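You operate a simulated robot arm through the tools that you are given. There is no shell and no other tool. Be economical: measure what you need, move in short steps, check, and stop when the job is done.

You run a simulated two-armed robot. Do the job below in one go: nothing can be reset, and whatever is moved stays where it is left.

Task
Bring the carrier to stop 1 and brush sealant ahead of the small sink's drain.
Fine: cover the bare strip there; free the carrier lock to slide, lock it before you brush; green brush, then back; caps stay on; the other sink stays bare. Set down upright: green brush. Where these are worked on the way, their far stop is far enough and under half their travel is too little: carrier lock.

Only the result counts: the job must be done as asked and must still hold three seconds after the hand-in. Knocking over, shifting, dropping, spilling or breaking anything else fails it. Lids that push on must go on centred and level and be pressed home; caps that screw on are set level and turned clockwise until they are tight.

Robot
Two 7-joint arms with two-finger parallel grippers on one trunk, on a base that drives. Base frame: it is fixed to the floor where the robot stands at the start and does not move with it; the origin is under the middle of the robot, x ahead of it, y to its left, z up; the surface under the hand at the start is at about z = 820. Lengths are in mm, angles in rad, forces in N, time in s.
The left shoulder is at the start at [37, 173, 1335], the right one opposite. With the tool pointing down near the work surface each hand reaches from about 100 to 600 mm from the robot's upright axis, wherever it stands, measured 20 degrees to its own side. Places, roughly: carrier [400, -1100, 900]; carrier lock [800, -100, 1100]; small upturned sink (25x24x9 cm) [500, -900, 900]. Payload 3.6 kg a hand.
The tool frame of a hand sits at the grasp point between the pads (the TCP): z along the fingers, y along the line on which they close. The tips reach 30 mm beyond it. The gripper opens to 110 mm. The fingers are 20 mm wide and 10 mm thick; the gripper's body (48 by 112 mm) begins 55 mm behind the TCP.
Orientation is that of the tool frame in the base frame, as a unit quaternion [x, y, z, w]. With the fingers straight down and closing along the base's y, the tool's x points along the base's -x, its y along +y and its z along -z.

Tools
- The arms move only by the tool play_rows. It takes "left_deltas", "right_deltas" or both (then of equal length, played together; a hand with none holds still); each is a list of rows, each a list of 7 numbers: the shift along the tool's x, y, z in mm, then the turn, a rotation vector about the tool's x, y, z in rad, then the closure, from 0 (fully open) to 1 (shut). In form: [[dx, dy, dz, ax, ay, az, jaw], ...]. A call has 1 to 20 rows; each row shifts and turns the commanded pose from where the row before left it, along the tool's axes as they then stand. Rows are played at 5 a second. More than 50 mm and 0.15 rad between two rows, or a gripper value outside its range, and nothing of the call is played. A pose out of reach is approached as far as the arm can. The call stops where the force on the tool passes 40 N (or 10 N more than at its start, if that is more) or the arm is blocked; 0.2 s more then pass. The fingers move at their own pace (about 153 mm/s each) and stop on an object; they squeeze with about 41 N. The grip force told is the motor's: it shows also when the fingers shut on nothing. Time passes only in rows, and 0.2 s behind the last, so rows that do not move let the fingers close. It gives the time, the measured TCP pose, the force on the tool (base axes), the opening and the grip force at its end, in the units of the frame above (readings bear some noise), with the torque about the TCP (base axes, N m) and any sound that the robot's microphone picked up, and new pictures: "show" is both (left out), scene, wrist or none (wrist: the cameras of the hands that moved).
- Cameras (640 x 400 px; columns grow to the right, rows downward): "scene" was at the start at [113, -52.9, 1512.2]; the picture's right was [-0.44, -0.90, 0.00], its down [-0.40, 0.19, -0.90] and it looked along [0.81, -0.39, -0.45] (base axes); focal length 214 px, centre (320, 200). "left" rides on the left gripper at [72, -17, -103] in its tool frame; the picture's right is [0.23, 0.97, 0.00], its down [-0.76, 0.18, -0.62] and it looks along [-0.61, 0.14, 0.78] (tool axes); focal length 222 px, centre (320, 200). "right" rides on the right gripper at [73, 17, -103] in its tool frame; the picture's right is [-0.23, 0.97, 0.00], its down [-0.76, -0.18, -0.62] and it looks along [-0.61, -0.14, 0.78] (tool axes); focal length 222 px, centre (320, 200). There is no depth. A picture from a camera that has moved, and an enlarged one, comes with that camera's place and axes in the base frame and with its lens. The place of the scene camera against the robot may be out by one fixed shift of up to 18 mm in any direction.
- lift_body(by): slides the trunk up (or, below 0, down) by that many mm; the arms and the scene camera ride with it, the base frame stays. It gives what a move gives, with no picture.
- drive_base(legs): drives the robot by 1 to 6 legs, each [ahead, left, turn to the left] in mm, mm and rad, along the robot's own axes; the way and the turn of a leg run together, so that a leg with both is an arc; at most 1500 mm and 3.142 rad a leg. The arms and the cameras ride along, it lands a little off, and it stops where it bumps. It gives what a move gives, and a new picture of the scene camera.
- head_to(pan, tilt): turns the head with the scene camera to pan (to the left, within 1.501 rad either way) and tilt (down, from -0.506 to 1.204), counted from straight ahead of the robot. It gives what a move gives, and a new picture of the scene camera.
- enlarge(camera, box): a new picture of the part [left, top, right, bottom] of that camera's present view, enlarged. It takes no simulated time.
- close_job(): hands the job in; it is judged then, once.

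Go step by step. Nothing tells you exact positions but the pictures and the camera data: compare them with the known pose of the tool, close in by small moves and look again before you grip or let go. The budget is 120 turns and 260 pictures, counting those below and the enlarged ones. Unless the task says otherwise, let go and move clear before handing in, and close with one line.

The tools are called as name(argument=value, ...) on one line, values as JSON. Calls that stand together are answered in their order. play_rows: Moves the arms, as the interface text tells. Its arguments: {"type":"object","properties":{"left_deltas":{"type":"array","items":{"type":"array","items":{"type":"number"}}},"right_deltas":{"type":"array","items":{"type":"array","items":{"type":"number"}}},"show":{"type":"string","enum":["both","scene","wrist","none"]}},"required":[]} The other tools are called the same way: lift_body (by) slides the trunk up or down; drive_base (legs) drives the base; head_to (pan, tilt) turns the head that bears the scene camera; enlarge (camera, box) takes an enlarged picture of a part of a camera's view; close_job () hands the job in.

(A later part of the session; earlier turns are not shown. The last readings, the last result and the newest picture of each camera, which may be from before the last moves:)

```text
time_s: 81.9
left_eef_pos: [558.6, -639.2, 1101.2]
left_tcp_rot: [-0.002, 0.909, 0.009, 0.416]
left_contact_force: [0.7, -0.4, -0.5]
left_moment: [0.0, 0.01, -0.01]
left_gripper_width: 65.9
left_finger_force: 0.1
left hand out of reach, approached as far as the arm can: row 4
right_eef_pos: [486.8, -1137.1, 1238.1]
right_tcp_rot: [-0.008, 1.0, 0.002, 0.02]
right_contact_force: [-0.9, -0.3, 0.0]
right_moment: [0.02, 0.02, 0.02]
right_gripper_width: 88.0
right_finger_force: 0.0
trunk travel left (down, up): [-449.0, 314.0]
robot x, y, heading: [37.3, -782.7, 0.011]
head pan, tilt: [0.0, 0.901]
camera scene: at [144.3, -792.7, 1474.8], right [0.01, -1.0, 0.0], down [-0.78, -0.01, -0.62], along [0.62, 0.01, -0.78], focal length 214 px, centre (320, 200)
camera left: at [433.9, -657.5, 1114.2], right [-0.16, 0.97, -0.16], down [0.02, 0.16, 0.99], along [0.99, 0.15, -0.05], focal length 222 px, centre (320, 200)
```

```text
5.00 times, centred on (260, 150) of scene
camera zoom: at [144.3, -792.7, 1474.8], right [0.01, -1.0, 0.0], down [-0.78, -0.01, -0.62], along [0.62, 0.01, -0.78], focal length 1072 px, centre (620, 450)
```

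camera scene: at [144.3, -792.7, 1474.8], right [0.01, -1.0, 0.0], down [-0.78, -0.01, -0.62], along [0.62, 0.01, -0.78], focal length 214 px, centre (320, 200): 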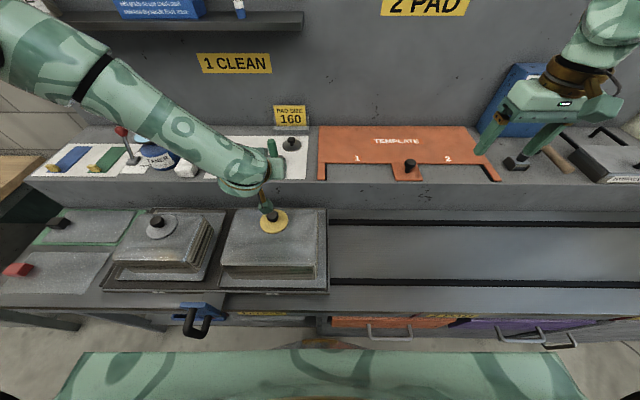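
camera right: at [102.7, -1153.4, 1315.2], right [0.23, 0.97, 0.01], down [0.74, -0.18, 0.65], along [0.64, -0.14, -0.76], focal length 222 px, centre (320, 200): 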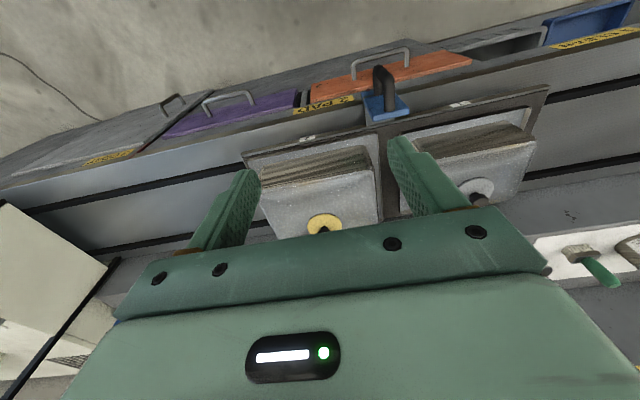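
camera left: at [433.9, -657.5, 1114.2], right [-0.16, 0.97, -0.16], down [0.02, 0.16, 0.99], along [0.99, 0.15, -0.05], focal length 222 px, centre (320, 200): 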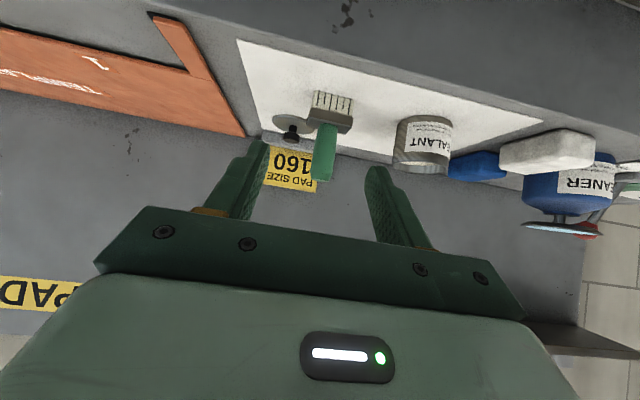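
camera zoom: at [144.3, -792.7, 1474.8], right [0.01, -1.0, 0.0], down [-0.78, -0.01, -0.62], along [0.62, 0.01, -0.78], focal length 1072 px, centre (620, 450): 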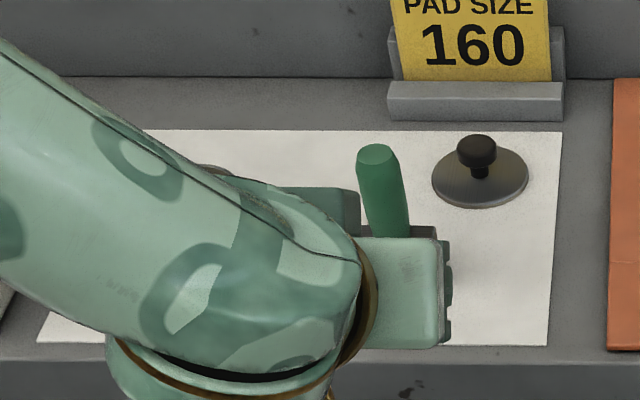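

The brush handle stands at about (715,-616), z 1000 to 1070. I approach in two stages.

play_rows(left_deltas=[[-12.5, 6, 35, 0, 0, 0, 0.4], [-12.5, 6, 35, 0, 0, 0, 0.4], [-12.5, 6, 35, 0, 0, 0, 0.4]], show="wrist")

enlarge(camera="left", box=[220, 0, 420, 220])

enlarge(camera="scene", box=[200, 110, 320, 190])

```text
time_s: 82.7
left_eef_pos: [668.3, -615.9, 1061.9]
left_tcp_rot: [0.0, 0.906, 0.004, 0.423]
left_contact_force: [0.5, 0.4, 0.2]
left_moment: [0.0, -0.03, 0.0]
left_gripper_width: 66.0
left_finger_force: 0.1
right_eef_pos: [487.6, -1134.5, 1237.1]
right_tcp_rot: [-0.008, 1.0, 0.001, 0.02]
right_contact_force: [0.7, 0.2, -0.1]
right_moment: [0.01, 0.02, 0.04]
right_gripper_width: 88.2
right_finger_force: 0.0
trunk travel left (down, up): [-449.0, 314.0]
robot x, y, heading: [39.2, -779.4, 0.013]
head pan, tilt: [0.0, 0.901]
camera left: at [541.7, -635.5, 1073.0], right [-0.15, 0.97, -0.17], down [0.01, 0.17, 0.99], along [0.99, 0.15, -0.04], focal length 222 px, centre (320, 200)
```

left: 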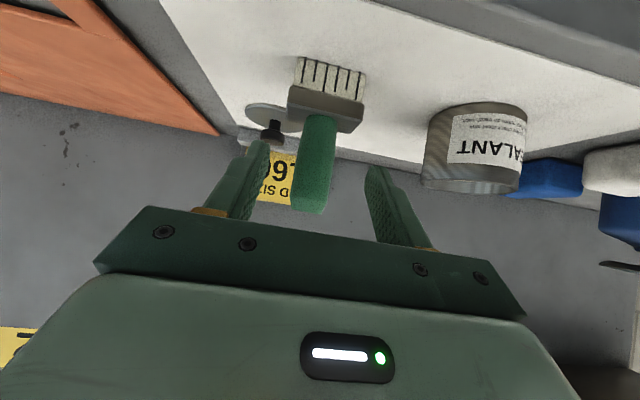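

```text
1.82 times, centred on (320, 110) of left
camera zoom: at [541.7, -635.5, 1073.0], right [-0.15, 0.97, -0.17], down [0.01, 0.17, 0.99], along [0.99, 0.15, -0.04], focal length 404 px, centre (320, 364)
```

zoom: 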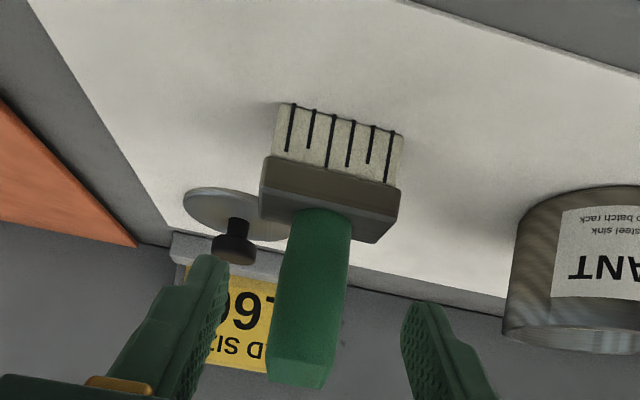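

```text
5.00 times, centred on (260, 150) of scene
camera zoom: at [145.5, -789.9, 1474.7], right [0.01, -1.0, 0.0], down [-0.78, -0.01, -0.62], along [0.62, 0.01, -0.78], focal length 1072 px, centre (620, 450)
```

zoom: 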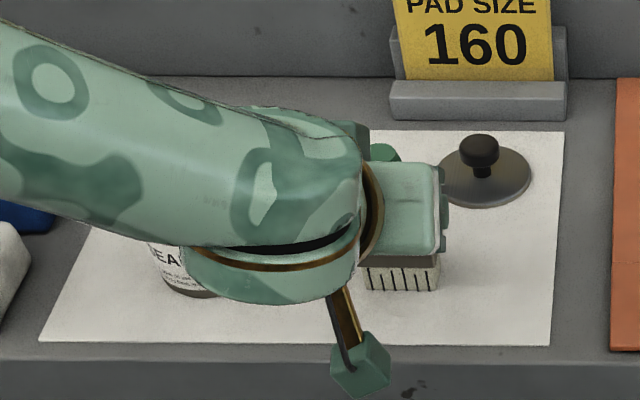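

play_rows(left_deltas=[[-5, -1, 26, 0, 0, 0, 0.4], [-5, -1, 26, 0, 0, 0, 0.4], [0, 0, 0, 0, 0, 0, 0.95], [0, 0, 0, 0, 0, 0, 0.95], [0, 0, 0, 0, 0, 0, 0.95]], show="wrist")

enlarge(camera="left", box=[220, 0, 420, 220])

```text
time_s: 83.9
left_eef_pos: [710.6, -619.4, 1036.2]
left_tcp_rot: [0.0, 0.906, 0.004, 0.423]
left_contact_force: [0.6, 0.1, 1.6]
left_moment: [-0.13, -0.03, -0.04]
left_gripper_width: 26.5
left_finger_force: 41.2
right_eef_pos: [486.1, -1133.7, 1237.7]
right_tcp_rot: [-0.007, 1.0, 0.002, 0.02]
right_contact_force: [0.3, 0.3, -0.1]
right_moment: [-0.01, 0.01, -0.02]
right_gripper_width: 88.1
right_finger_force: 0.0
trunk travel left (down, up): [-449.0, 314.0]
robot x, y, heading: [38.9, -779.2, 0.013]
head pan, tilt: [0.0, 0.901]
camera left: at [585.9, -637.9, 1048.6], right [-0.15, 0.97, -0.17], down [0.01, 0.17, 0.99], along [0.99, 0.15, -0.04], focal length 222 px, centre (320, 200)
```

left: 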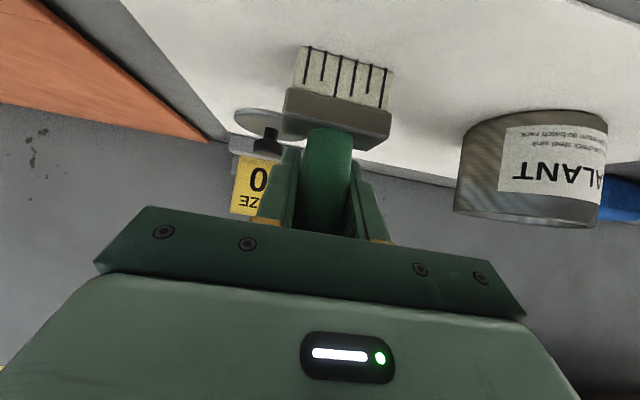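

```text
1.82 times, centred on (320, 110) of left
camera zoom: at [585.9, -637.9, 1048.6], right [-0.15, 0.97, -0.17], down [0.01, 0.17, 0.99], along [0.99, 0.15, -0.04], focal length 404 px, centre (320, 364)
```

zoom: 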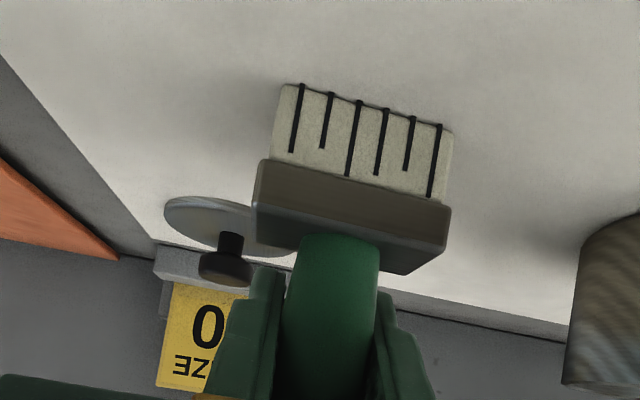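

Gripped. I lift the brush and carry it toward above the sealant tin (about (696,-499), rim z about 1034).

play_rows(left_deltas=[[-34, 0, -29, 0, 0, 0, 0.95], [-34, 0, -29, 0, 0, 0, 0.95], [-15, 0, -13, 0, 0, 0, 0.95], [4, 30, -4, 0, 0, 0, 0.95], [4, 30, -4, 0, 0, 0, 0.95], [4, 25, -4, 0, 0, 0, 0.95]], show="both")

enlarge(camera="left", box=[220, 0, 520, 200])

enlarge(camera="scene", box=[200, 90, 320, 190])

```text
time_s: 85.3
left_eef_pos: [692.6, -533.5, 1144.4]
left_tcp_rot: [0.0, 0.906, 0.003, 0.423]
left_contact_force: [0.2, 0.7, -0.6]
left_moment: [0.05, -0.01, 0.01]
left_gripper_width: 26.6
left_finger_force: 41.1
right_eef_pos: [485.4, -1134.0, 1239.2]
right_tcp_rot: [-0.007, 1.0, 0.002, 0.02]
right_contact_force: [0.3, 1.1, 0.2]
right_moment: [0.0, 0.03, 0.02]
right_gripper_width: 88.2
right_finger_force: 0.1
trunk travel left (down, up): [-449.0, 314.0]
robot x, y, heading: [41.0, -778.0, 0.01]
head pan, tilt: [0.0, 0.901]
camera scene: at [144.0, -788.9, 1474.8], right [0.01, -1.0, 0.0], down [-0.78, -0.01, -0.62], along [0.62, 0.01, -0.78], focal length 214 px, centre (320, 200)
camera left: at [567.5, -551.6, 1156.5], right [-0.15, 0.97, -0.17], down [0.01, 0.17, 0.99], along [0.99, 0.15, -0.04], focal length 222 px, centre (320, 200)
```

scene: 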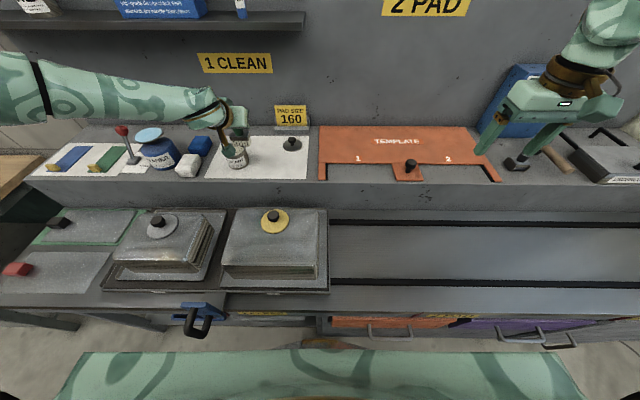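
left: 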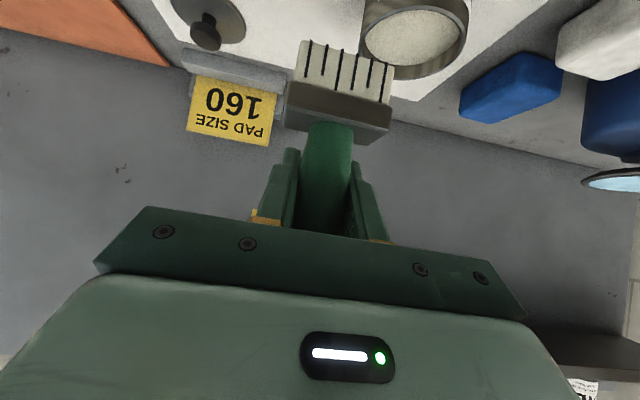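

```text
2.00 times, centred on (370, 100) of left
camera zoom: at [567.5, -551.6, 1156.5], right [-0.15, 0.97, -0.17], down [0.01, 0.17, 0.99], along [0.99, 0.15, -0.04], focal length 444 px, centre (220, 400)
```

zoom: 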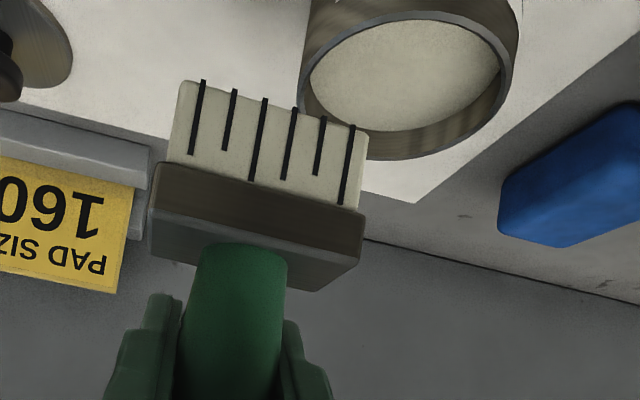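

```text
4.00 times, centred on (260, 140) of scene
camera zoom: at [144.0, -788.9, 1474.8], right [0.01, -1.0, 0.0], down [-0.78, -0.01, -0.62], along [0.62, 0.01, -0.78], focal length 858 px, centre (560, 440)
```

zoom: 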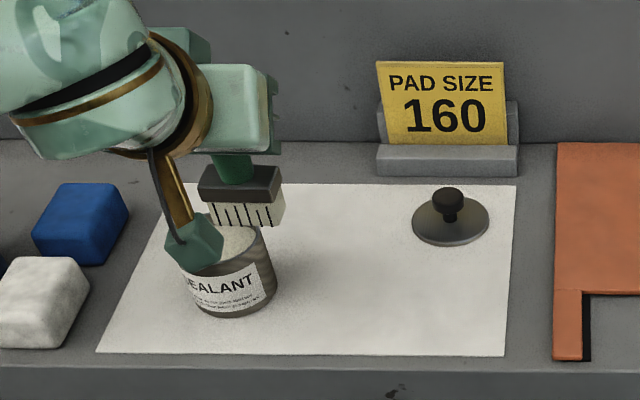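

play_rows(left_deltas=[[0, 22, 0, 0, 0, 0, 0.95], [0, 21, 0, 0, 0, 0, 0.95]], show="none")

enlarge(camera="left", box=[220, 0, 460, 160])

enlarge(camera="scene", box=[200, 100, 296, 180])

```text
time_s: 85.9
left_eef_pos: [694.6, -491.0, 1146.4]
left_tcp_rot: [-0.001, 0.906, 0.003, 0.423]
left_contact_force: [0.0, -1.0, -1.2]
left_moment: [-0.04, -0.02, -0.01]
left_gripper_width: 26.4
left_finger_force: 40.8
right_eef_pos: [486.4, -1134.2, 1238.3]
right_tcp_rot: [-0.008, 1.0, 0.0, 0.02]
right_contact_force: [-0.9, -1.2, -0.3]
right_moment: [0.04, 0.02, 0.01]
right_gripper_width: 87.9
right_finger_force: 0.0
trunk travel left (down, up): [-449.0, 314.0]
robot x, y, heading: [39.2, -780.8, 0.012]
head pan, tilt: [0.0, 0.901]
```

```text
2.50 times, centred on (340, 80) of left
camera zoom: at [568.2, -508.8, 1157.2], right [-0.15, 0.97, -0.17], down [0.01, 0.17, 0.99], along [0.99, 0.15, -0.04], focal length 555 px, centre (270, 500)
```

zoom: 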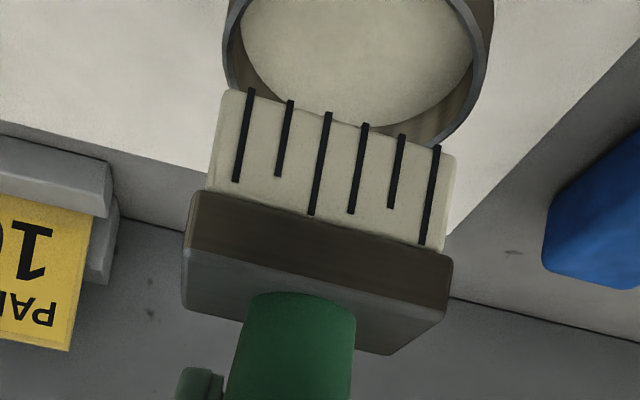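

```text
5.00 times, centred on (248, 140) of scene
camera zoom: at [144.3, -789.5, 1474.8], right [0.01, -1.0, 0.0], down [-0.78, -0.01, -0.62], along [0.62, 0.01, -0.78], focal length 1072 px, centre (680, 500)
```

zoom: 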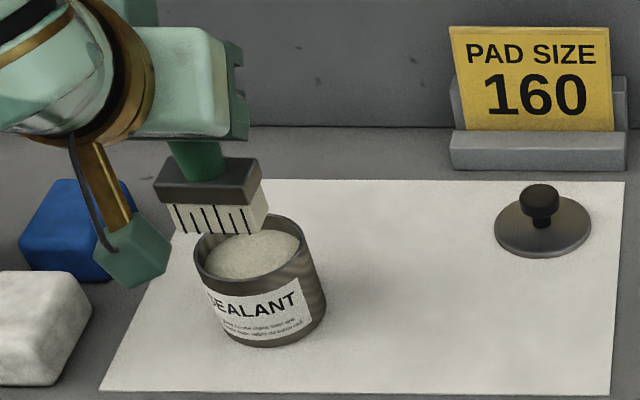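

play_rows(left_deltas=[[9, 0.5, 12, 0, 0, 0, 0.95], [9.5, 0.5, 12.6, 0, 0, 0, 0.95]], show="none")

enlarge(camera="left", box=[220, 0, 460, 160])

enlarge(camera="scene", box=[200, 100, 296, 180])

```text
time_s: 86.5
left_eef_pos: [700.1, -490.2, 1113.5]
left_tcp_rot: [-0.001, 0.906, 0.004, 0.423]
left_contact_force: [0.3, 0.4, -2.0]
left_moment: [-0.05, 0.03, -0.01]
left_gripper_width: 26.5
left_finger_force: 41.5
right_eef_pos: [485.7, -1134.5, 1236.8]
right_tcp_rot: [-0.007, 1.0, 0.001, 0.02]
right_contact_force: [0.6, -0.1, -0.1]
right_moment: [-0.01, 0.02, -0.02]
right_gripper_width: 88.1
right_finger_force: 0.1
trunk travel left (down, up): [-449.0, 314.0]
robot x, y, heading: [40.6, -779.1, 0.014]
head pan, tilt: [0.0, 0.901]
```

```text
2.50 times, centred on (340, 80) of left
camera zoom: at [575.2, -508.8, 1125.9], right [-0.15, 0.97, -0.17], down [0.01, 0.17, 0.99], along [0.99, 0.15, -0.04], focal length 555 px, centre (270, 500)
```

zoom: 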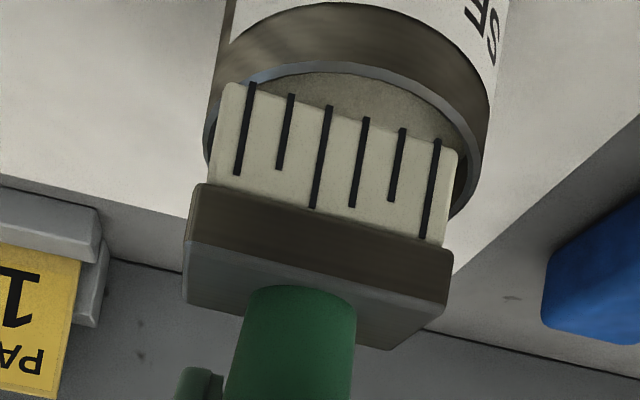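

```text
5.00 times, centred on (248, 140) of scene
camera zoom: at [144.5, -790.2, 1474.8], right [0.01, -1.0, 0.0], down [-0.78, -0.01, -0.62], along [0.62, 0.01, -0.78], focal length 1072 px, centre (680, 500)
```

zoom: 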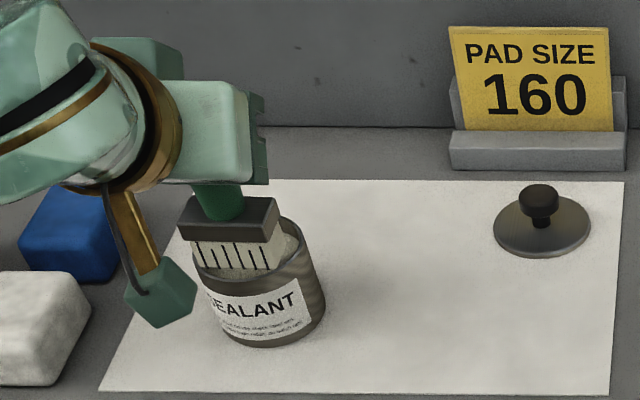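

The bristles look slightly short and right of the tin's centre, so I shift a little and check again.

play_rows(left_deltas=[[-7.5, 2.5, 1, 0, 0, 0, 0.95], [0, 2.5, 3, 0, 0, 0, 0.95]], show="none")

enlarge(camera="left", box=[240, 0, 440, 130])

enlarge(camera="scene", box=[220, 130, 280, 180])

```text
time_s: 87.1
left_eef_pos: [707.7, -485.2, 1117.6]
left_tcp_rot: [0.0, 0.906, 0.004, 0.422]
left_contact_force: [-0.6, -0.2, -1.4]
left_moment: [0.0, -0.01, 0.0]
left_gripper_width: 26.5
left_finger_force: 41.2
right_eef_pos: [484.8, -1134.3, 1238.2]
right_tcp_rot: [-0.008, 1.0, 0.001, 0.02]
right_contact_force: [-0.2, 0.2, 0.4]
right_moment: [-0.02, 0.02, 0.02]
right_gripper_width: 87.8
right_finger_force: 0.0
trunk travel left (down, up): [-449.0, 314.0]
robot x, y, heading: [38.3, -777.8, 0.011]
head pan, tilt: [0.0, 0.901]
```

```text
3.08 times, centred on (340, 65) of left
camera zoom: at [582.6, -503.5, 1129.4], right [-0.15, 0.97, -0.17], down [0.01, 0.17, 0.99], along [0.99, 0.15, -0.04], focal length 684 px, centre (258, 615)
```

zoom: 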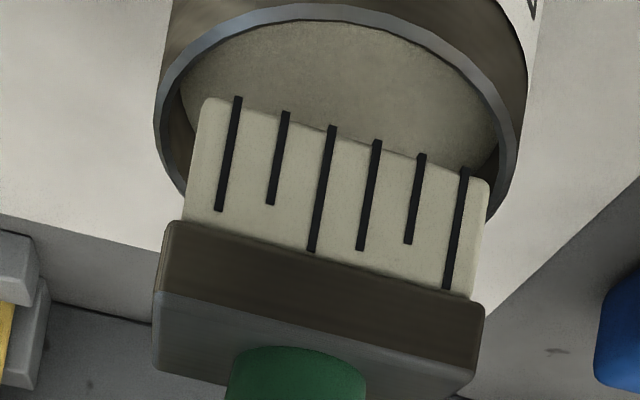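

```text
8.00 times, centred on (250, 155) of scene
camera zoom: at [144.3, -789.9, 1474.8], right [0.01, -1.0, 0.0], down [-0.78, -0.01, -0.62], along [0.62, 0.01, -0.78], focal length 1716 px, centre (880, 560)
```

zoom: 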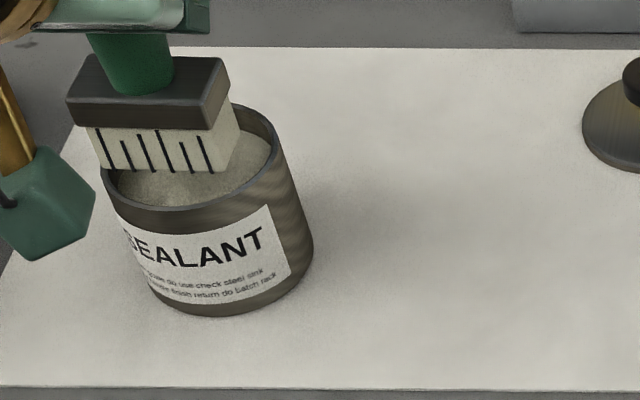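

play_rows(left_deltas=[[0, -4.5, 0, 0, 0, 0, 0.95], [6.1, 0, 5.1, 0, 0, 0, 0.95], [6.1, 0, 5.1, 0, 0, 0, 0.95]], show="none")

enlarge(camera="left", box=[240, 0, 440, 130])

enlarge(camera="scene", box=[220, 130, 280, 180])

```text
time_s: 87.9
left_eef_pos: [708.7, -490.4, 1106.0]
left_tcp_rot: [-0.001, 0.905, 0.004, 0.426]
left_contact_force: [1.3, 0.4, 13.8]
left_moment: [-0.29, 0.1, -0.02]
left_gripper_width: 26.0
left_finger_force: 41.3
right_eef_pos: [485.1, -1134.8, 1239.4]
right_tcp_rot: [-0.007, 1.0, 0.002, 0.021]
right_contact_force: [0.3, 0.2, -0.5]
right_moment: [0.02, 0.03, 0.01]
right_gripper_width: 88.1
right_finger_force: 0.1
trunk travel left (down, up): [-449.0, 314.0]
robot x, y, heading: [41.8, -781.4, 0.01]
head pan, tilt: [0.0, 0.901]
```

```text
3.08 times, centred on (340, 65) of left
camera zoom: at [582.8, -508.2, 1116.4], right [-0.15, 0.97, -0.17], down [0.01, 0.17, 0.99], along [0.99, 0.15, -0.03], focal length 684 px, centre (258, 615)
```

zoom: 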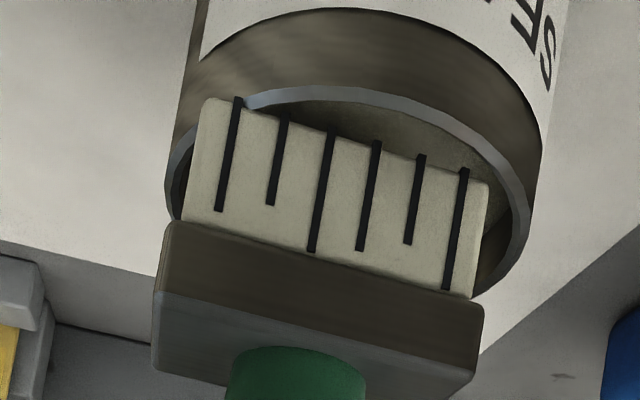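

```text
8.00 times, centred on (250, 155) of scene
camera zoom: at [142.8, -790.8, 1475.2], right [0.01, -1.0, 0.0], down [-0.78, -0.01, -0.62], along [0.62, 0.01, -0.78], focal length 1716 px, centre (880, 560)
```

zoom: 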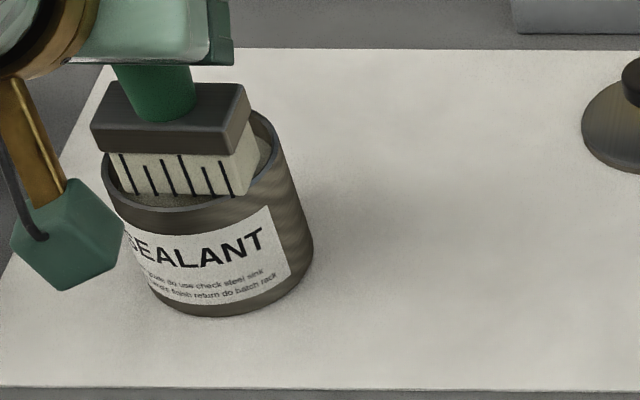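

The bristles' near corner touched the rim; I lift, shift 5 mm ahead and 2 mm left, then lower again.

play_rows(left_deltas=[[-7.6, 0, -6.4, 0, 0, 0, 0.95], [-3.9, 2, 4.6, 0, 0, 0, 0.95], [0, 0, 0, 0, 0, 0, 0.95]], show="none")

enlarge(camera="left", box=[240, 0, 440, 130])

enlarge(camera="scene", box=[220, 130, 280, 180])

```text
time_s: 88.7
left_eef_pos: [714.0, -487.7, 1111.4]
left_tcp_rot: [-0.001, 0.907, 0.005, 0.422]
left_contact_force: [0.7, 0.8, -0.9]
left_moment: [0.04, 0.01, 0.0]
left_gripper_width: 26.4
left_finger_force: 40.8
right_eef_pos: [485.2, -1134.6, 1237.5]
right_tcp_rot: [-0.008, 1.0, 0.001, 0.02]
right_contact_force: [-0.3, 0.1, 0.3]
right_moment: [0.04, -0.02, -0.03]
right_gripper_width: 88.0
right_finger_force: 0.1
trunk travel left (down, up): [-449.0, 314.0]
robot x, y, heading: [38.0, -777.4, 0.015]
head pan, tilt: [0.0, 0.901]
```

```text
3.08 times, centred on (340, 65) of left
camera zoom: at [588.6, -506.2, 1122.6], right [-0.15, 0.97, -0.17], down [0.01, 0.17, 0.99], along [0.99, 0.15, -0.04], focal length 684 px, centre (258, 615)
```

zoom: 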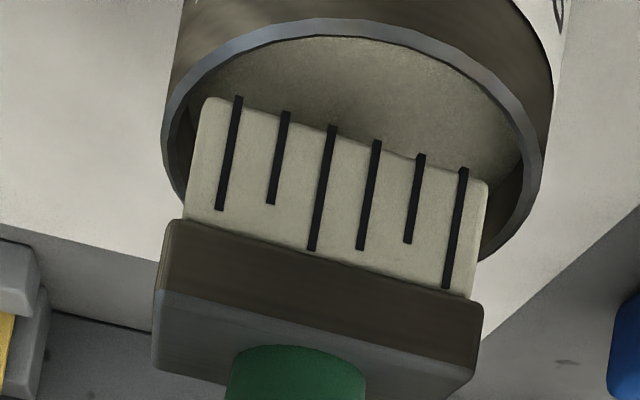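

```text
8.00 times, centred on (250, 155) of scene
camera zoom: at [144.2, -789.8, 1474.8], right [0.01, -1.0, 0.0], down [-0.78, -0.01, -0.62], along [0.62, 0.01, -0.78], focal length 1716 px, centre (880, 560)
```

zoom: 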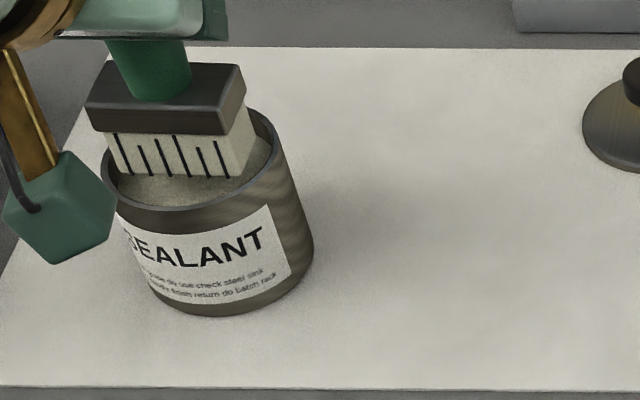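

play_rows(left_deltas=[[4, 1, 3.3, 0, 0, 0, 0.95], [4, 0, 3.3, 0, 0, 0, 0.95], [4, 0, 3.3, 0, 0, 0, 0.95]], show="none")

enlarge(camera="left", box=[240, 0, 440, 130])

enlarge(camera="scene", box=[220, 130, 280, 180])

```text
time_s: 89.5
left_eef_pos: [712.4, -489.8, 1100.7]
left_tcp_rot: [-0.001, 0.905, 0.004, 0.426]
left_contact_force: [0.6, -0.4, 31.3]
left_moment: [-1.09, -0.11, -0.05]
left_gripper_width: 26.8
left_finger_force: 41.6
right_eef_pos: [482.6, -1136.1, 1239.7]
right_tcp_rot: [-0.008, 1.0, 0.002, 0.023]
right_contact_force: [-0.3, -0.2, 0.4]
right_moment: [0.01, -0.02, 0.03]
right_gripper_width: 88.2
right_finger_force: 0.1
trunk travel left (down, up): [-449.0, 314.0]
robot x, y, heading: [39.7, -780.1, 0.011]
head pan, tilt: [0.0, 0.901]
```

```text
3.08 times, centred on (340, 65) of left
camera zoom: at [586.6, -506.7, 1112.3], right [-0.15, 0.97, -0.17], down [0.0, 0.17, 0.99], along [0.99, 0.15, -0.03], focal length 684 px, centre (258, 615)
```

zoom: 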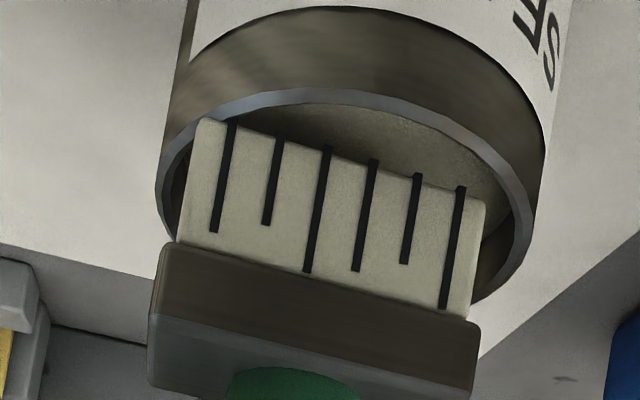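

```text
8.00 times, centred on (250, 155) of scene
camera zoom: at [140.0, -791.6, 1475.6], right [0.01, -1.0, 0.0], down [-0.78, -0.01, -0.62], along [0.62, 0.01, -0.78], focal length 1716 px, centre (880, 560)
```

zoom: 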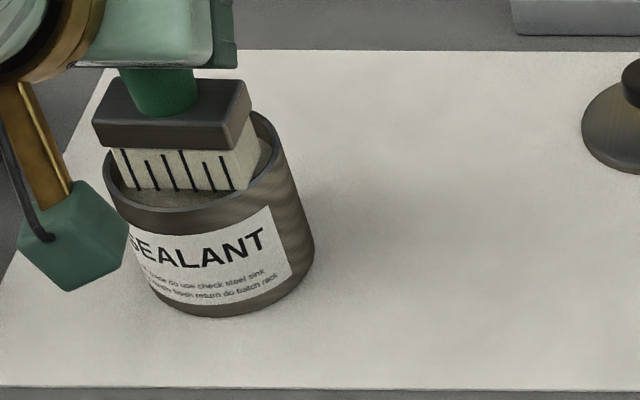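

Contact is at the right (-y) end of the bristles; I lift, shift 3.5 mm left and try again gently.

play_rows(left_deltas=[[-9, 0, -7.6, 0, 0, 0, 0.95], [0, 4.5, 0, 0, 0, 0, 0.95], [0, 0, 0, 0, 0, 0, 0.95]], show="none")

enlarge(camera="left", box=[240, 0, 440, 130])

enlarge(camera="scene", box=[220, 130, 280, 180])

```text
time_s: 90.3
left_eef_pos: [713.2, -481.5, 1106.2]
left_tcp_rot: [-0.001, 0.907, 0.005, 0.421]
left_contact_force: [0.4, -0.4, -1.5]
left_moment: [-0.02, 0.01, 0.0]
left_gripper_width: 26.3
left_finger_force: 41.5
right_eef_pos: [487.4, -1133.4, 1237.6]
right_tcp_rot: [-0.007, 1.0, 0.001, 0.02]
right_contact_force: [-0.4, -0.3, -0.1]
right_moment: [0.01, -0.04, -0.03]
right_gripper_width: 87.9
right_finger_force: 0.1
trunk travel left (down, up): [-449.0, 314.0]
robot x, y, heading: [38.8, -778.5, 0.018]
head pan, tilt: [0.0, 0.901]
```

```text
3.08 times, centred on (340, 65) of left
camera zoom: at [588.1, -500.4, 1118.5], right [-0.15, 0.97, -0.17], down [0.01, 0.17, 0.99], along [0.99, 0.15, -0.04], focal length 684 px, centre (258, 615)
```

zoom: 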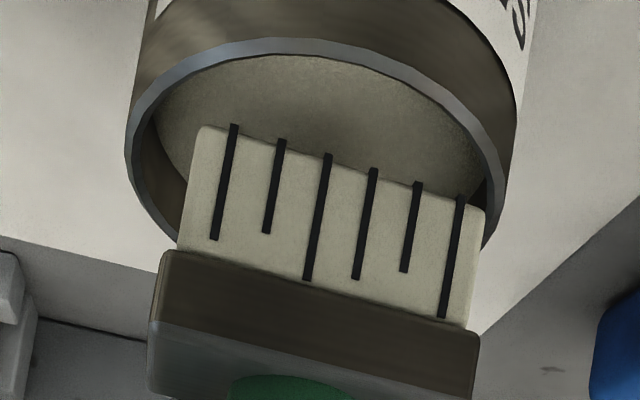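

```text
8.00 times, centred on (250, 155) of scene
camera zoom: at [144.7, -789.6, 1474.7], right [0.01, -1.0, 0.0], down [-0.78, -0.01, -0.62], along [0.62, 0.01, -0.78], focal length 1716 px, centre (880, 560)
```

zoom: 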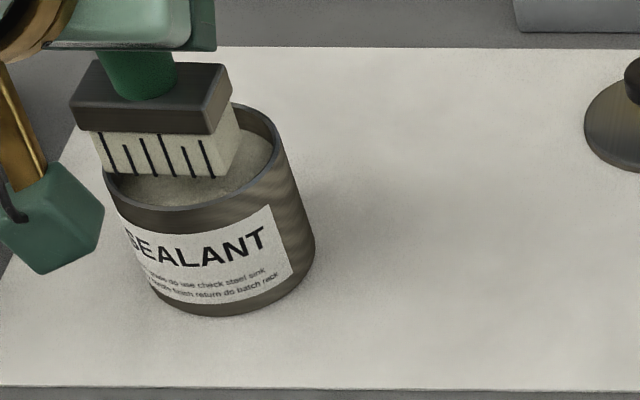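

play_rows(left_deltas=[[0, -4, 0, 0, 0, 0, 0.95], [3, 0, 2.6, 0, 0, 0, 0.95], [3, 0, 2.6, 0, 0, 0, 0.95], [0, 0, 0, 0, 0, 0, 0.95]], show="none")

enlarge(camera="left", box=[240, 0, 440, 130])

```text
time_s: 91.3
left_eef_pos: [713.7, -486.7, 1100.0]
left_tcp_rot: [-0.001, 0.906, 0.004, 0.424]
left_contact_force: [0.8, 0.5, 0.9]
left_moment: [0.03, 0.03, 0.03]
left_gripper_width: 26.2
left_finger_force: 41.4
right_eef_pos: [486.2, -1133.7, 1238.0]
right_tcp_rot: [-0.008, 1.0, 0.002, 0.02]
right_contact_force: [0.5, 0.4, 0.4]
right_moment: [0.01, 0.01, -0.01]
right_gripper_width: 87.7
right_finger_force: 0.1
trunk travel left (down, up): [-449.0, 314.0]
robot x, y, heading: [37.1, -779.3, 0.013]
head pan, tilt: [0.0, 0.901]
```

```text
3.08 times, centred on (340, 65) of left
camera zoom: at [588.9, -505.2, 1112.3], right [-0.15, 0.97, -0.17], down [0.01, 0.17, 0.99], along [0.99, 0.15, -0.04], focal length 684 px, centre (258, 615)
```

zoom: 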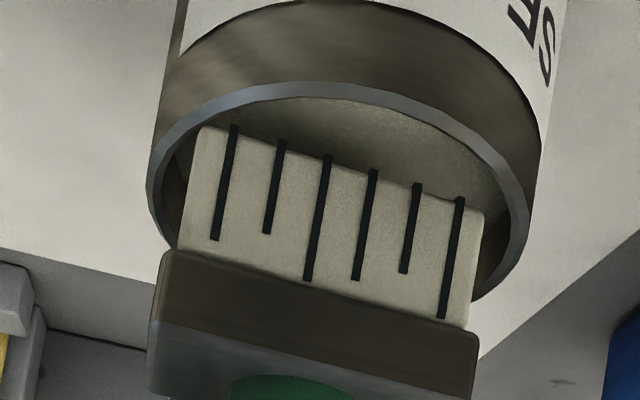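

play_rows(left_deltas=[[-1.3, 2, 1.5, 0, 0, 0, 0.95], [2.5, 0, 2.1, 0, 0, 0, 0.95], [2.5, 0, 2.1, 0, 0, 0, 0.95], [0, 0, 0, 0, 0, 0, 0.95]], show="none")

enlarge(camera="left", box=[240, 0, 440, 130])

enlarge(camera="scene", box=[220, 130, 280, 180])

```text
time_s: 92.3
left_eef_pos: [715.4, -484.3, 1100.0]
left_tcp_rot: [-0.001, 0.904, 0.005, 0.427]
left_contact_force: [7.5, 3.4, 30.9]
left_moment: [1.05, 0.08, -0.22]
left_gripper_width: 26.3
left_finger_force: 40.8
right_eef_pos: [483.6, -1134.2, 1238.6]
right_tcp_rot: [-0.008, 1.0, 0.002, 0.022]
right_contact_force: [-0.2, -0.3, -0.5]
right_moment: [0.02, 0.01, -0.01]
right_gripper_width: 87.9
right_finger_force: 0.0
trunk travel left (down, up): [-449.0, 314.0]
robot x, y, heading: [35.5, -779.9, 0.01]
head pan, tilt: [0.0, 0.901]
```

```text
3.08 times, centred on (340, 65) of left
camera zoom: at [589.8, -502.6, 1110.0], right [-0.15, 0.97, -0.17], down [0.0, 0.17, 0.99], along [0.99, 0.15, -0.03], focal length 684 px, centre (258, 615)
```

zoom: 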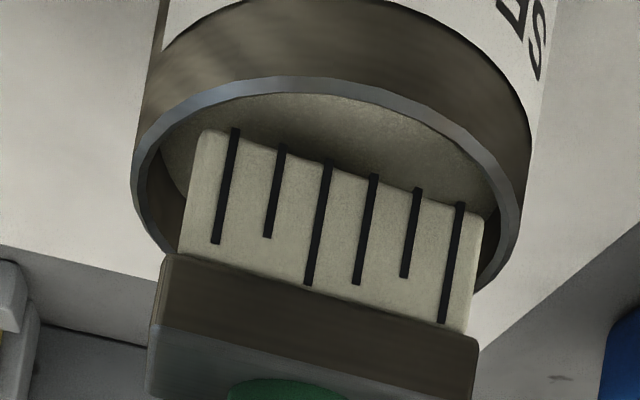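

```text
8.00 times, centred on (250, 155) of scene
camera zoom: at [141.2, -790.7, 1475.4], right [0.01, -1.0, 0.0], down [-0.78, -0.01, -0.62], along [0.62, 0.01, -0.78], focal length 1716 px, centre (880, 560)
```

zoom: 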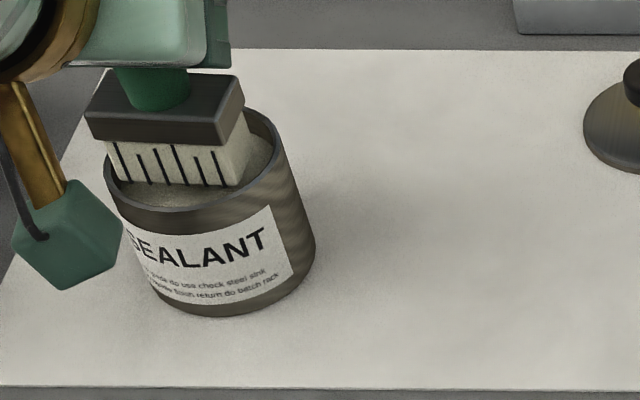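

Contacts on both sides bracket the centre: x about 713, y about -487. I lift, centre there, and lower.

play_rows(left_deltas=[[-5, 0, -4.2, 0, 0, 0, 0.95], [0, 0, 0, 0, 0, 0, 0.95], [0, 0, 0, 0, 0, 0, 0.95]], show="none")

```text
time_s: 93.1
left_eef_pos: [714.6, -486.2, 1098.2]
left_tcp_rot: [-0.001, 0.907, 0.004, 0.421]
left_contact_force: [-2.0, 2.8, 12.8]
left_moment: [0.58, 0.4, 0.04]
left_gripper_width: 26.5
left_finger_force: 41.0
right_eef_pos: [485.8, -1133.8, 1238.3]
right_tcp_rot: [-0.008, 1.0, 0.001, 0.02]
right_contact_force: [0.4, 0.6, 0.4]
right_moment: [-0.05, 0.05, -0.01]
right_gripper_width: 87.8
right_finger_force: 0.0
trunk travel left (down, up): [-449.0, 314.0]
robot x, y, heading: [36.7, -780.8, 0.01]
head pan, tilt: [0.0, 0.901]
```

play_rows(left_deltas=[[-4.5, 0, -3.8, 0, 0, 0, 0.95], [-1.3, -1.5, 1.5, 0, 0, 0, 0.95], [0, 0, 0, 0, 0, 0, 0.95]], show="none")

enlarge(camera="left", box=[240, 0, 440, 130])

enlarge(camera="scene", box=[220, 130, 280, 180])

```text
time_s: 93.9
left_eef_pos: [718.0, -488.2, 1106.3]
left_tcp_rot: [-0.001, 0.907, 0.005, 0.422]
left_contact_force: [0.0, -1.3, -0.9]
left_moment: [-0.01, 0.01, -0.03]
left_gripper_width: 26.2
left_finger_force: 41.3
right_eef_pos: [486.0, -1135.5, 1237.1]
right_tcp_rot: [-0.007, 1.0, 0.001, 0.02]
right_contact_force: [0.1, 0.5, 0.2]
right_moment: [0.01, 0.01, 0.01]
right_gripper_width: 88.0
right_finger_force: 0.0
trunk travel left (down, up): [-449.0, 314.0]
robot x, y, heading: [40.0, -778.8, 0.012]
head pan, tilt: [0.0, 0.901]
```

```text
3.08 times, centred on (340, 65) of left
camera zoom: at [592.1, -505.4, 1117.8], right [-0.15, 0.97, -0.17], down [0.01, 0.17, 0.99], along [0.99, 0.15, -0.04], focal length 684 px, centre (258, 615)
```

zoom: 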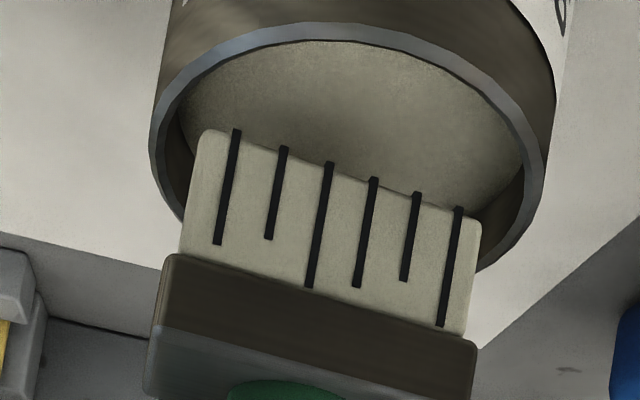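

```text
8.00 times, centred on (250, 155) of scene
camera zoom: at [144.4, -790.8, 1474.8], right [0.01, -1.0, 0.0], down [-0.78, -0.01, -0.62], along [0.62, 0.01, -0.78], focal length 1716 px, centre (880, 560)
```

zoom: 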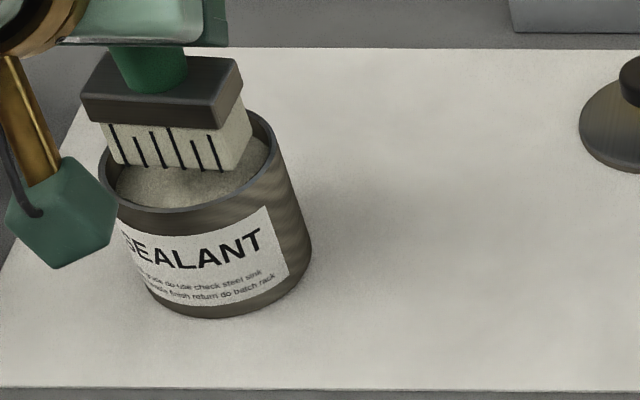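

play_rows(left_deltas=[[3.8, 0, 3.2, 0, 0, 0, 0.95], [3, 0, 2.4, 0, 0, 0, 0.95], [0, 0, 0, 0, 0, 0, 0.95]], show="none")

```text
time_s: 94.7
left_eef_pos: [718.6, -487.5, 1100.0]
left_tcp_rot: [-0.001, 0.906, 0.005, 0.424]
left_contact_force: [3.5, 1.2, 10.0]
left_moment: [0.0, 0.14, 0.07]
left_gripper_width: 26.4
left_finger_force: 41.5
right_eef_pos: [484.7, -1136.2, 1237.9]
right_tcp_rot: [-0.006, 1.0, 0.002, 0.021]
right_contact_force: [-0.5, 0.5, 0.2]
right_moment: [0.01, 0.0, 0.0]
right_gripper_width: 87.9
right_finger_force: 0.1
trunk travel left (down, up): [-449.0, 314.0]
robot x, y, heading: [33.3, -780.7, 0.008]
head pan, tilt: [0.0, 0.901]
```

enlarge(camera="left", box=[240, 0, 440, 130])

enlarge(camera="scene", box=[225, 130, 273, 170])

```text
3.08 times, centred on (340, 65) of left
camera zoom: at [592.3, -505.7, 1110.7], right [-0.15, 0.97, -0.17], down [0.01, 0.17, 0.99], along [0.99, 0.15, -0.03], focal length 684 px, centre (258, 615)
```

zoom: 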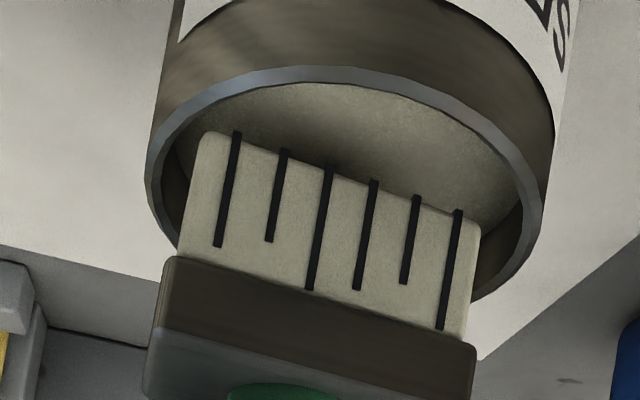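

```text
10.00 times, centred on (249, 150) of scene
camera zoom: at [143.2, -791.3, 1475.1], right [0.01, -1.0, 0.0], down [-0.78, -0.01, -0.62], along [0.62, 0.01, -0.78], focal length 2145 px, centre (1030, 700)
```

zoom: 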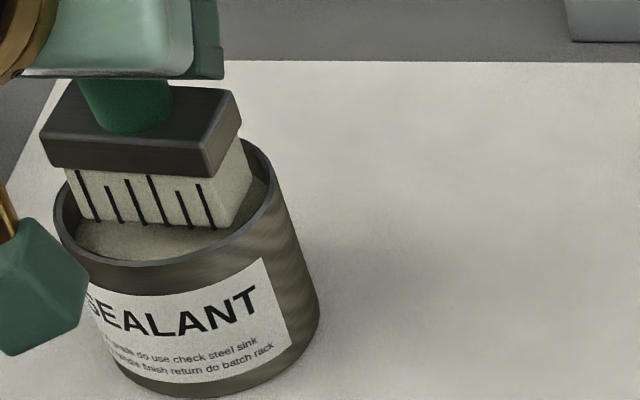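

The bristles now sit inside the rim with a symmetric contact, probably on the sealant itself. I press slightly more, then lift and look whether they carry sealant.

play_rows(left_deltas=[[2, 0, 1.7, 0, 0, 0, 0.95], [0, 0, 0, 0, 0, 0, 0.95], [0, 0, 0, 0, 0, 0, 0.95]], show="none")

play_rows(left_deltas=[[-7, 0, -6, 0, 0, 0, 0.95], [-15, 0, -13, 0, 0, 0, 0.95], [-25, 0, -21, 0, 0, 0, 0.95]], show="none")

enlarge(camera="left", box=[240, 0, 440, 130])

enlarge(camera="scene", box=[215, 110, 275, 170])

```text
time_s: 95.5
left_eef_pos: [717.0, -489.4, 1099.0]
left_tcp_rot: [0.0, 0.905, 0.004, 0.426]
left_contact_force: [5.3, -1.1, 28.4]
left_moment: [-0.68, 0.23, 0.1]
left_gripper_width: 26.4
left_finger_force: 41.4
right_eef_pos: [483.7, -1136.0, 1238.8]
right_tcp_rot: [-0.007, 1.0, 0.001, 0.021]
right_contact_force: [0.6, -0.4, 0.0]
right_moment: [0.0, -0.03, 0.03]
right_gripper_width: 87.9
right_finger_force: 0.1
trunk travel left (down, up): [-449.0, 314.0]
robot x, y, heading: [39.3, -777.4, 0.013]
head pan, tilt: [0.0, 0.901]
```

```text
time_s: 96.3
left_eef_pos: [717.2, -486.6, 1153.5]
left_tcp_rot: [-0.001, 0.906, 0.005, 0.422]
left_contact_force: [-1.1, 0.3, -0.8]
left_moment: [0.05, -0.01, 0.01]
left_gripper_width: 26.4
left_finger_force: 41.1
right_eef_pos: [486.7, -1134.8, 1237.8]
right_tcp_rot: [-0.008, 1.0, 0.002, 0.02]
right_contact_force: [0.4, 0.2, 0.0]
right_moment: [0.01, -0.03, 0.01]
right_gripper_width: 88.0
right_finger_force: 0.1
trunk travel left (down, up): [-449.0, 314.0]
robot x, y, heading: [33.9, -777.0, 0.01]
head pan, tilt: [0.0, 0.901]
```

```text
3.08 times, centred on (340, 65) of left
camera zoom: at [591.6, -504.0, 1166.1], right [-0.15, 0.97, -0.17], down [0.01, 0.17, 0.99], along [0.99, 0.15, -0.04], focal length 684 px, centre (258, 615)
```

zoom: 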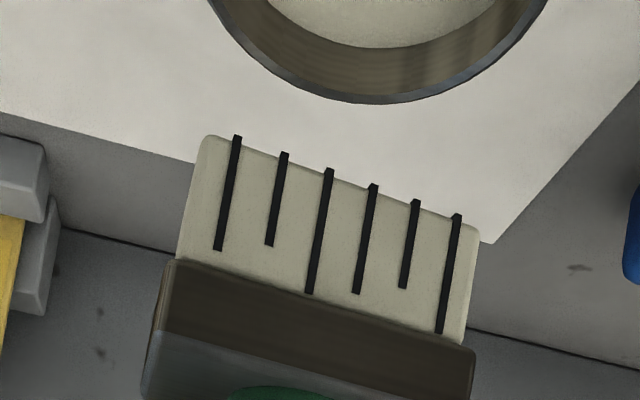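

```text
6.67 times, centred on (245, 140) of scene
camera zoom: at [144.1, -790.3, 1474.8], right [0.01, -1.0, 0.0], down [-0.78, -0.01, -0.62], along [0.62, 0.01, -0.78], focal length 1430 px, centre (820, 600)
```

zoom: 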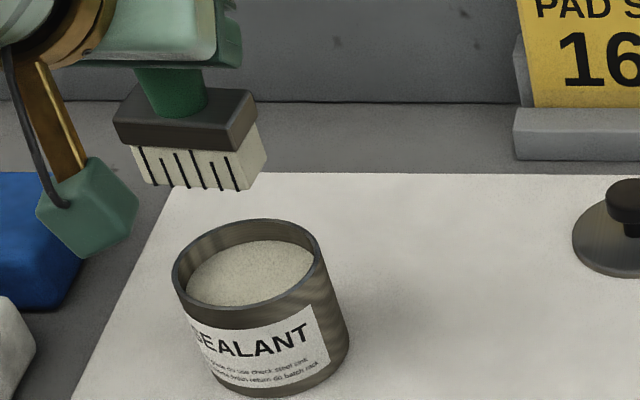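

The contacts all came at the same tip height (about 1028) inside the tin, so the bristles met the sealant surface and look coated. I now carry the brush high over to the small sink by driving back and then left.

drive_base(legs=[[-270, 0, 0], [0, 140, 0]])

enlarge(camera="left", box=[160, 0, 480, 200])

enlarge(camera="scene", box=[100, 80, 340, 260])

```text
time_s: 99.1
left_eef_pos: [452.3, -345.3, 1154.5]
left_tcp_rot: [-0.002, 0.907, 0.005, 0.422]
left_contact_force: [0.5, 0.7, -1.7]
left_moment: [0.0, -0.01, -0.03]
left_gripper_width: 26.8
left_finger_force: 40.9
right_eef_pos: [222.8, -994.8, 1237.7]
right_tcp_rot: [-0.01, 1.0, 0.002, 0.02]
right_contact_force: [0.2, 0.2, 0.2]
right_moment: [-0.04, -0.06, -0.01]
right_gripper_width: 88.1
right_finger_force: 0.1
trunk travel left (down, up): [-449.0, 314.0]
robot x, y, heading: [-225.6, -640.3, 0.015]
head pan, tilt: [0.0, 0.901]
camera scene: at [-119.8, -650.3, 1474.8], right [0.02, -1.0, 0.0], down [-0.78, -0.01, -0.62], along [0.62, 0.01, -0.78], focal length 214 px, centre (320, 200)
```

scene: 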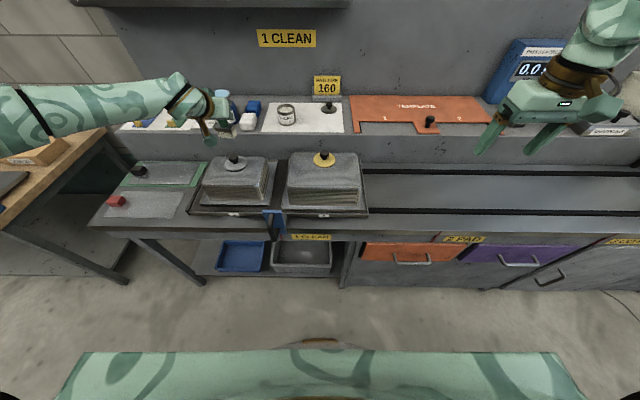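

```text
2.00 times, centred on (320, 100) of left
camera zoom: at [327.0, -362.8, 1166.3], right [-0.15, 0.97, -0.17], down [0.01, 0.17, 0.99], along [0.99, 0.15, -0.04], focal length 444 px, centre (320, 400)
```

zoom: 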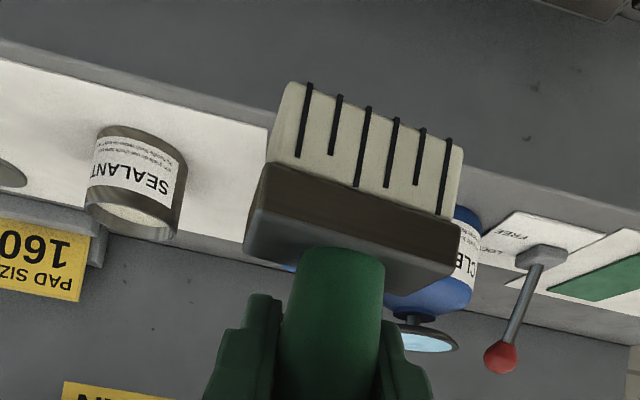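

```text
2.22 times, centred on (220, 170) of scene
camera zoom: at [-119.8, -650.3, 1474.8], right [0.02, -1.0, 0.0], down [-0.78, -0.01, -0.62], along [0.62, 0.01, -0.78], focal length 477 px, centre (542, 267)
```

zoom: 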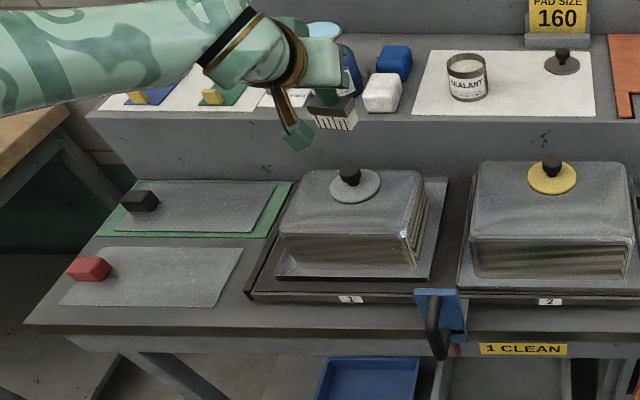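

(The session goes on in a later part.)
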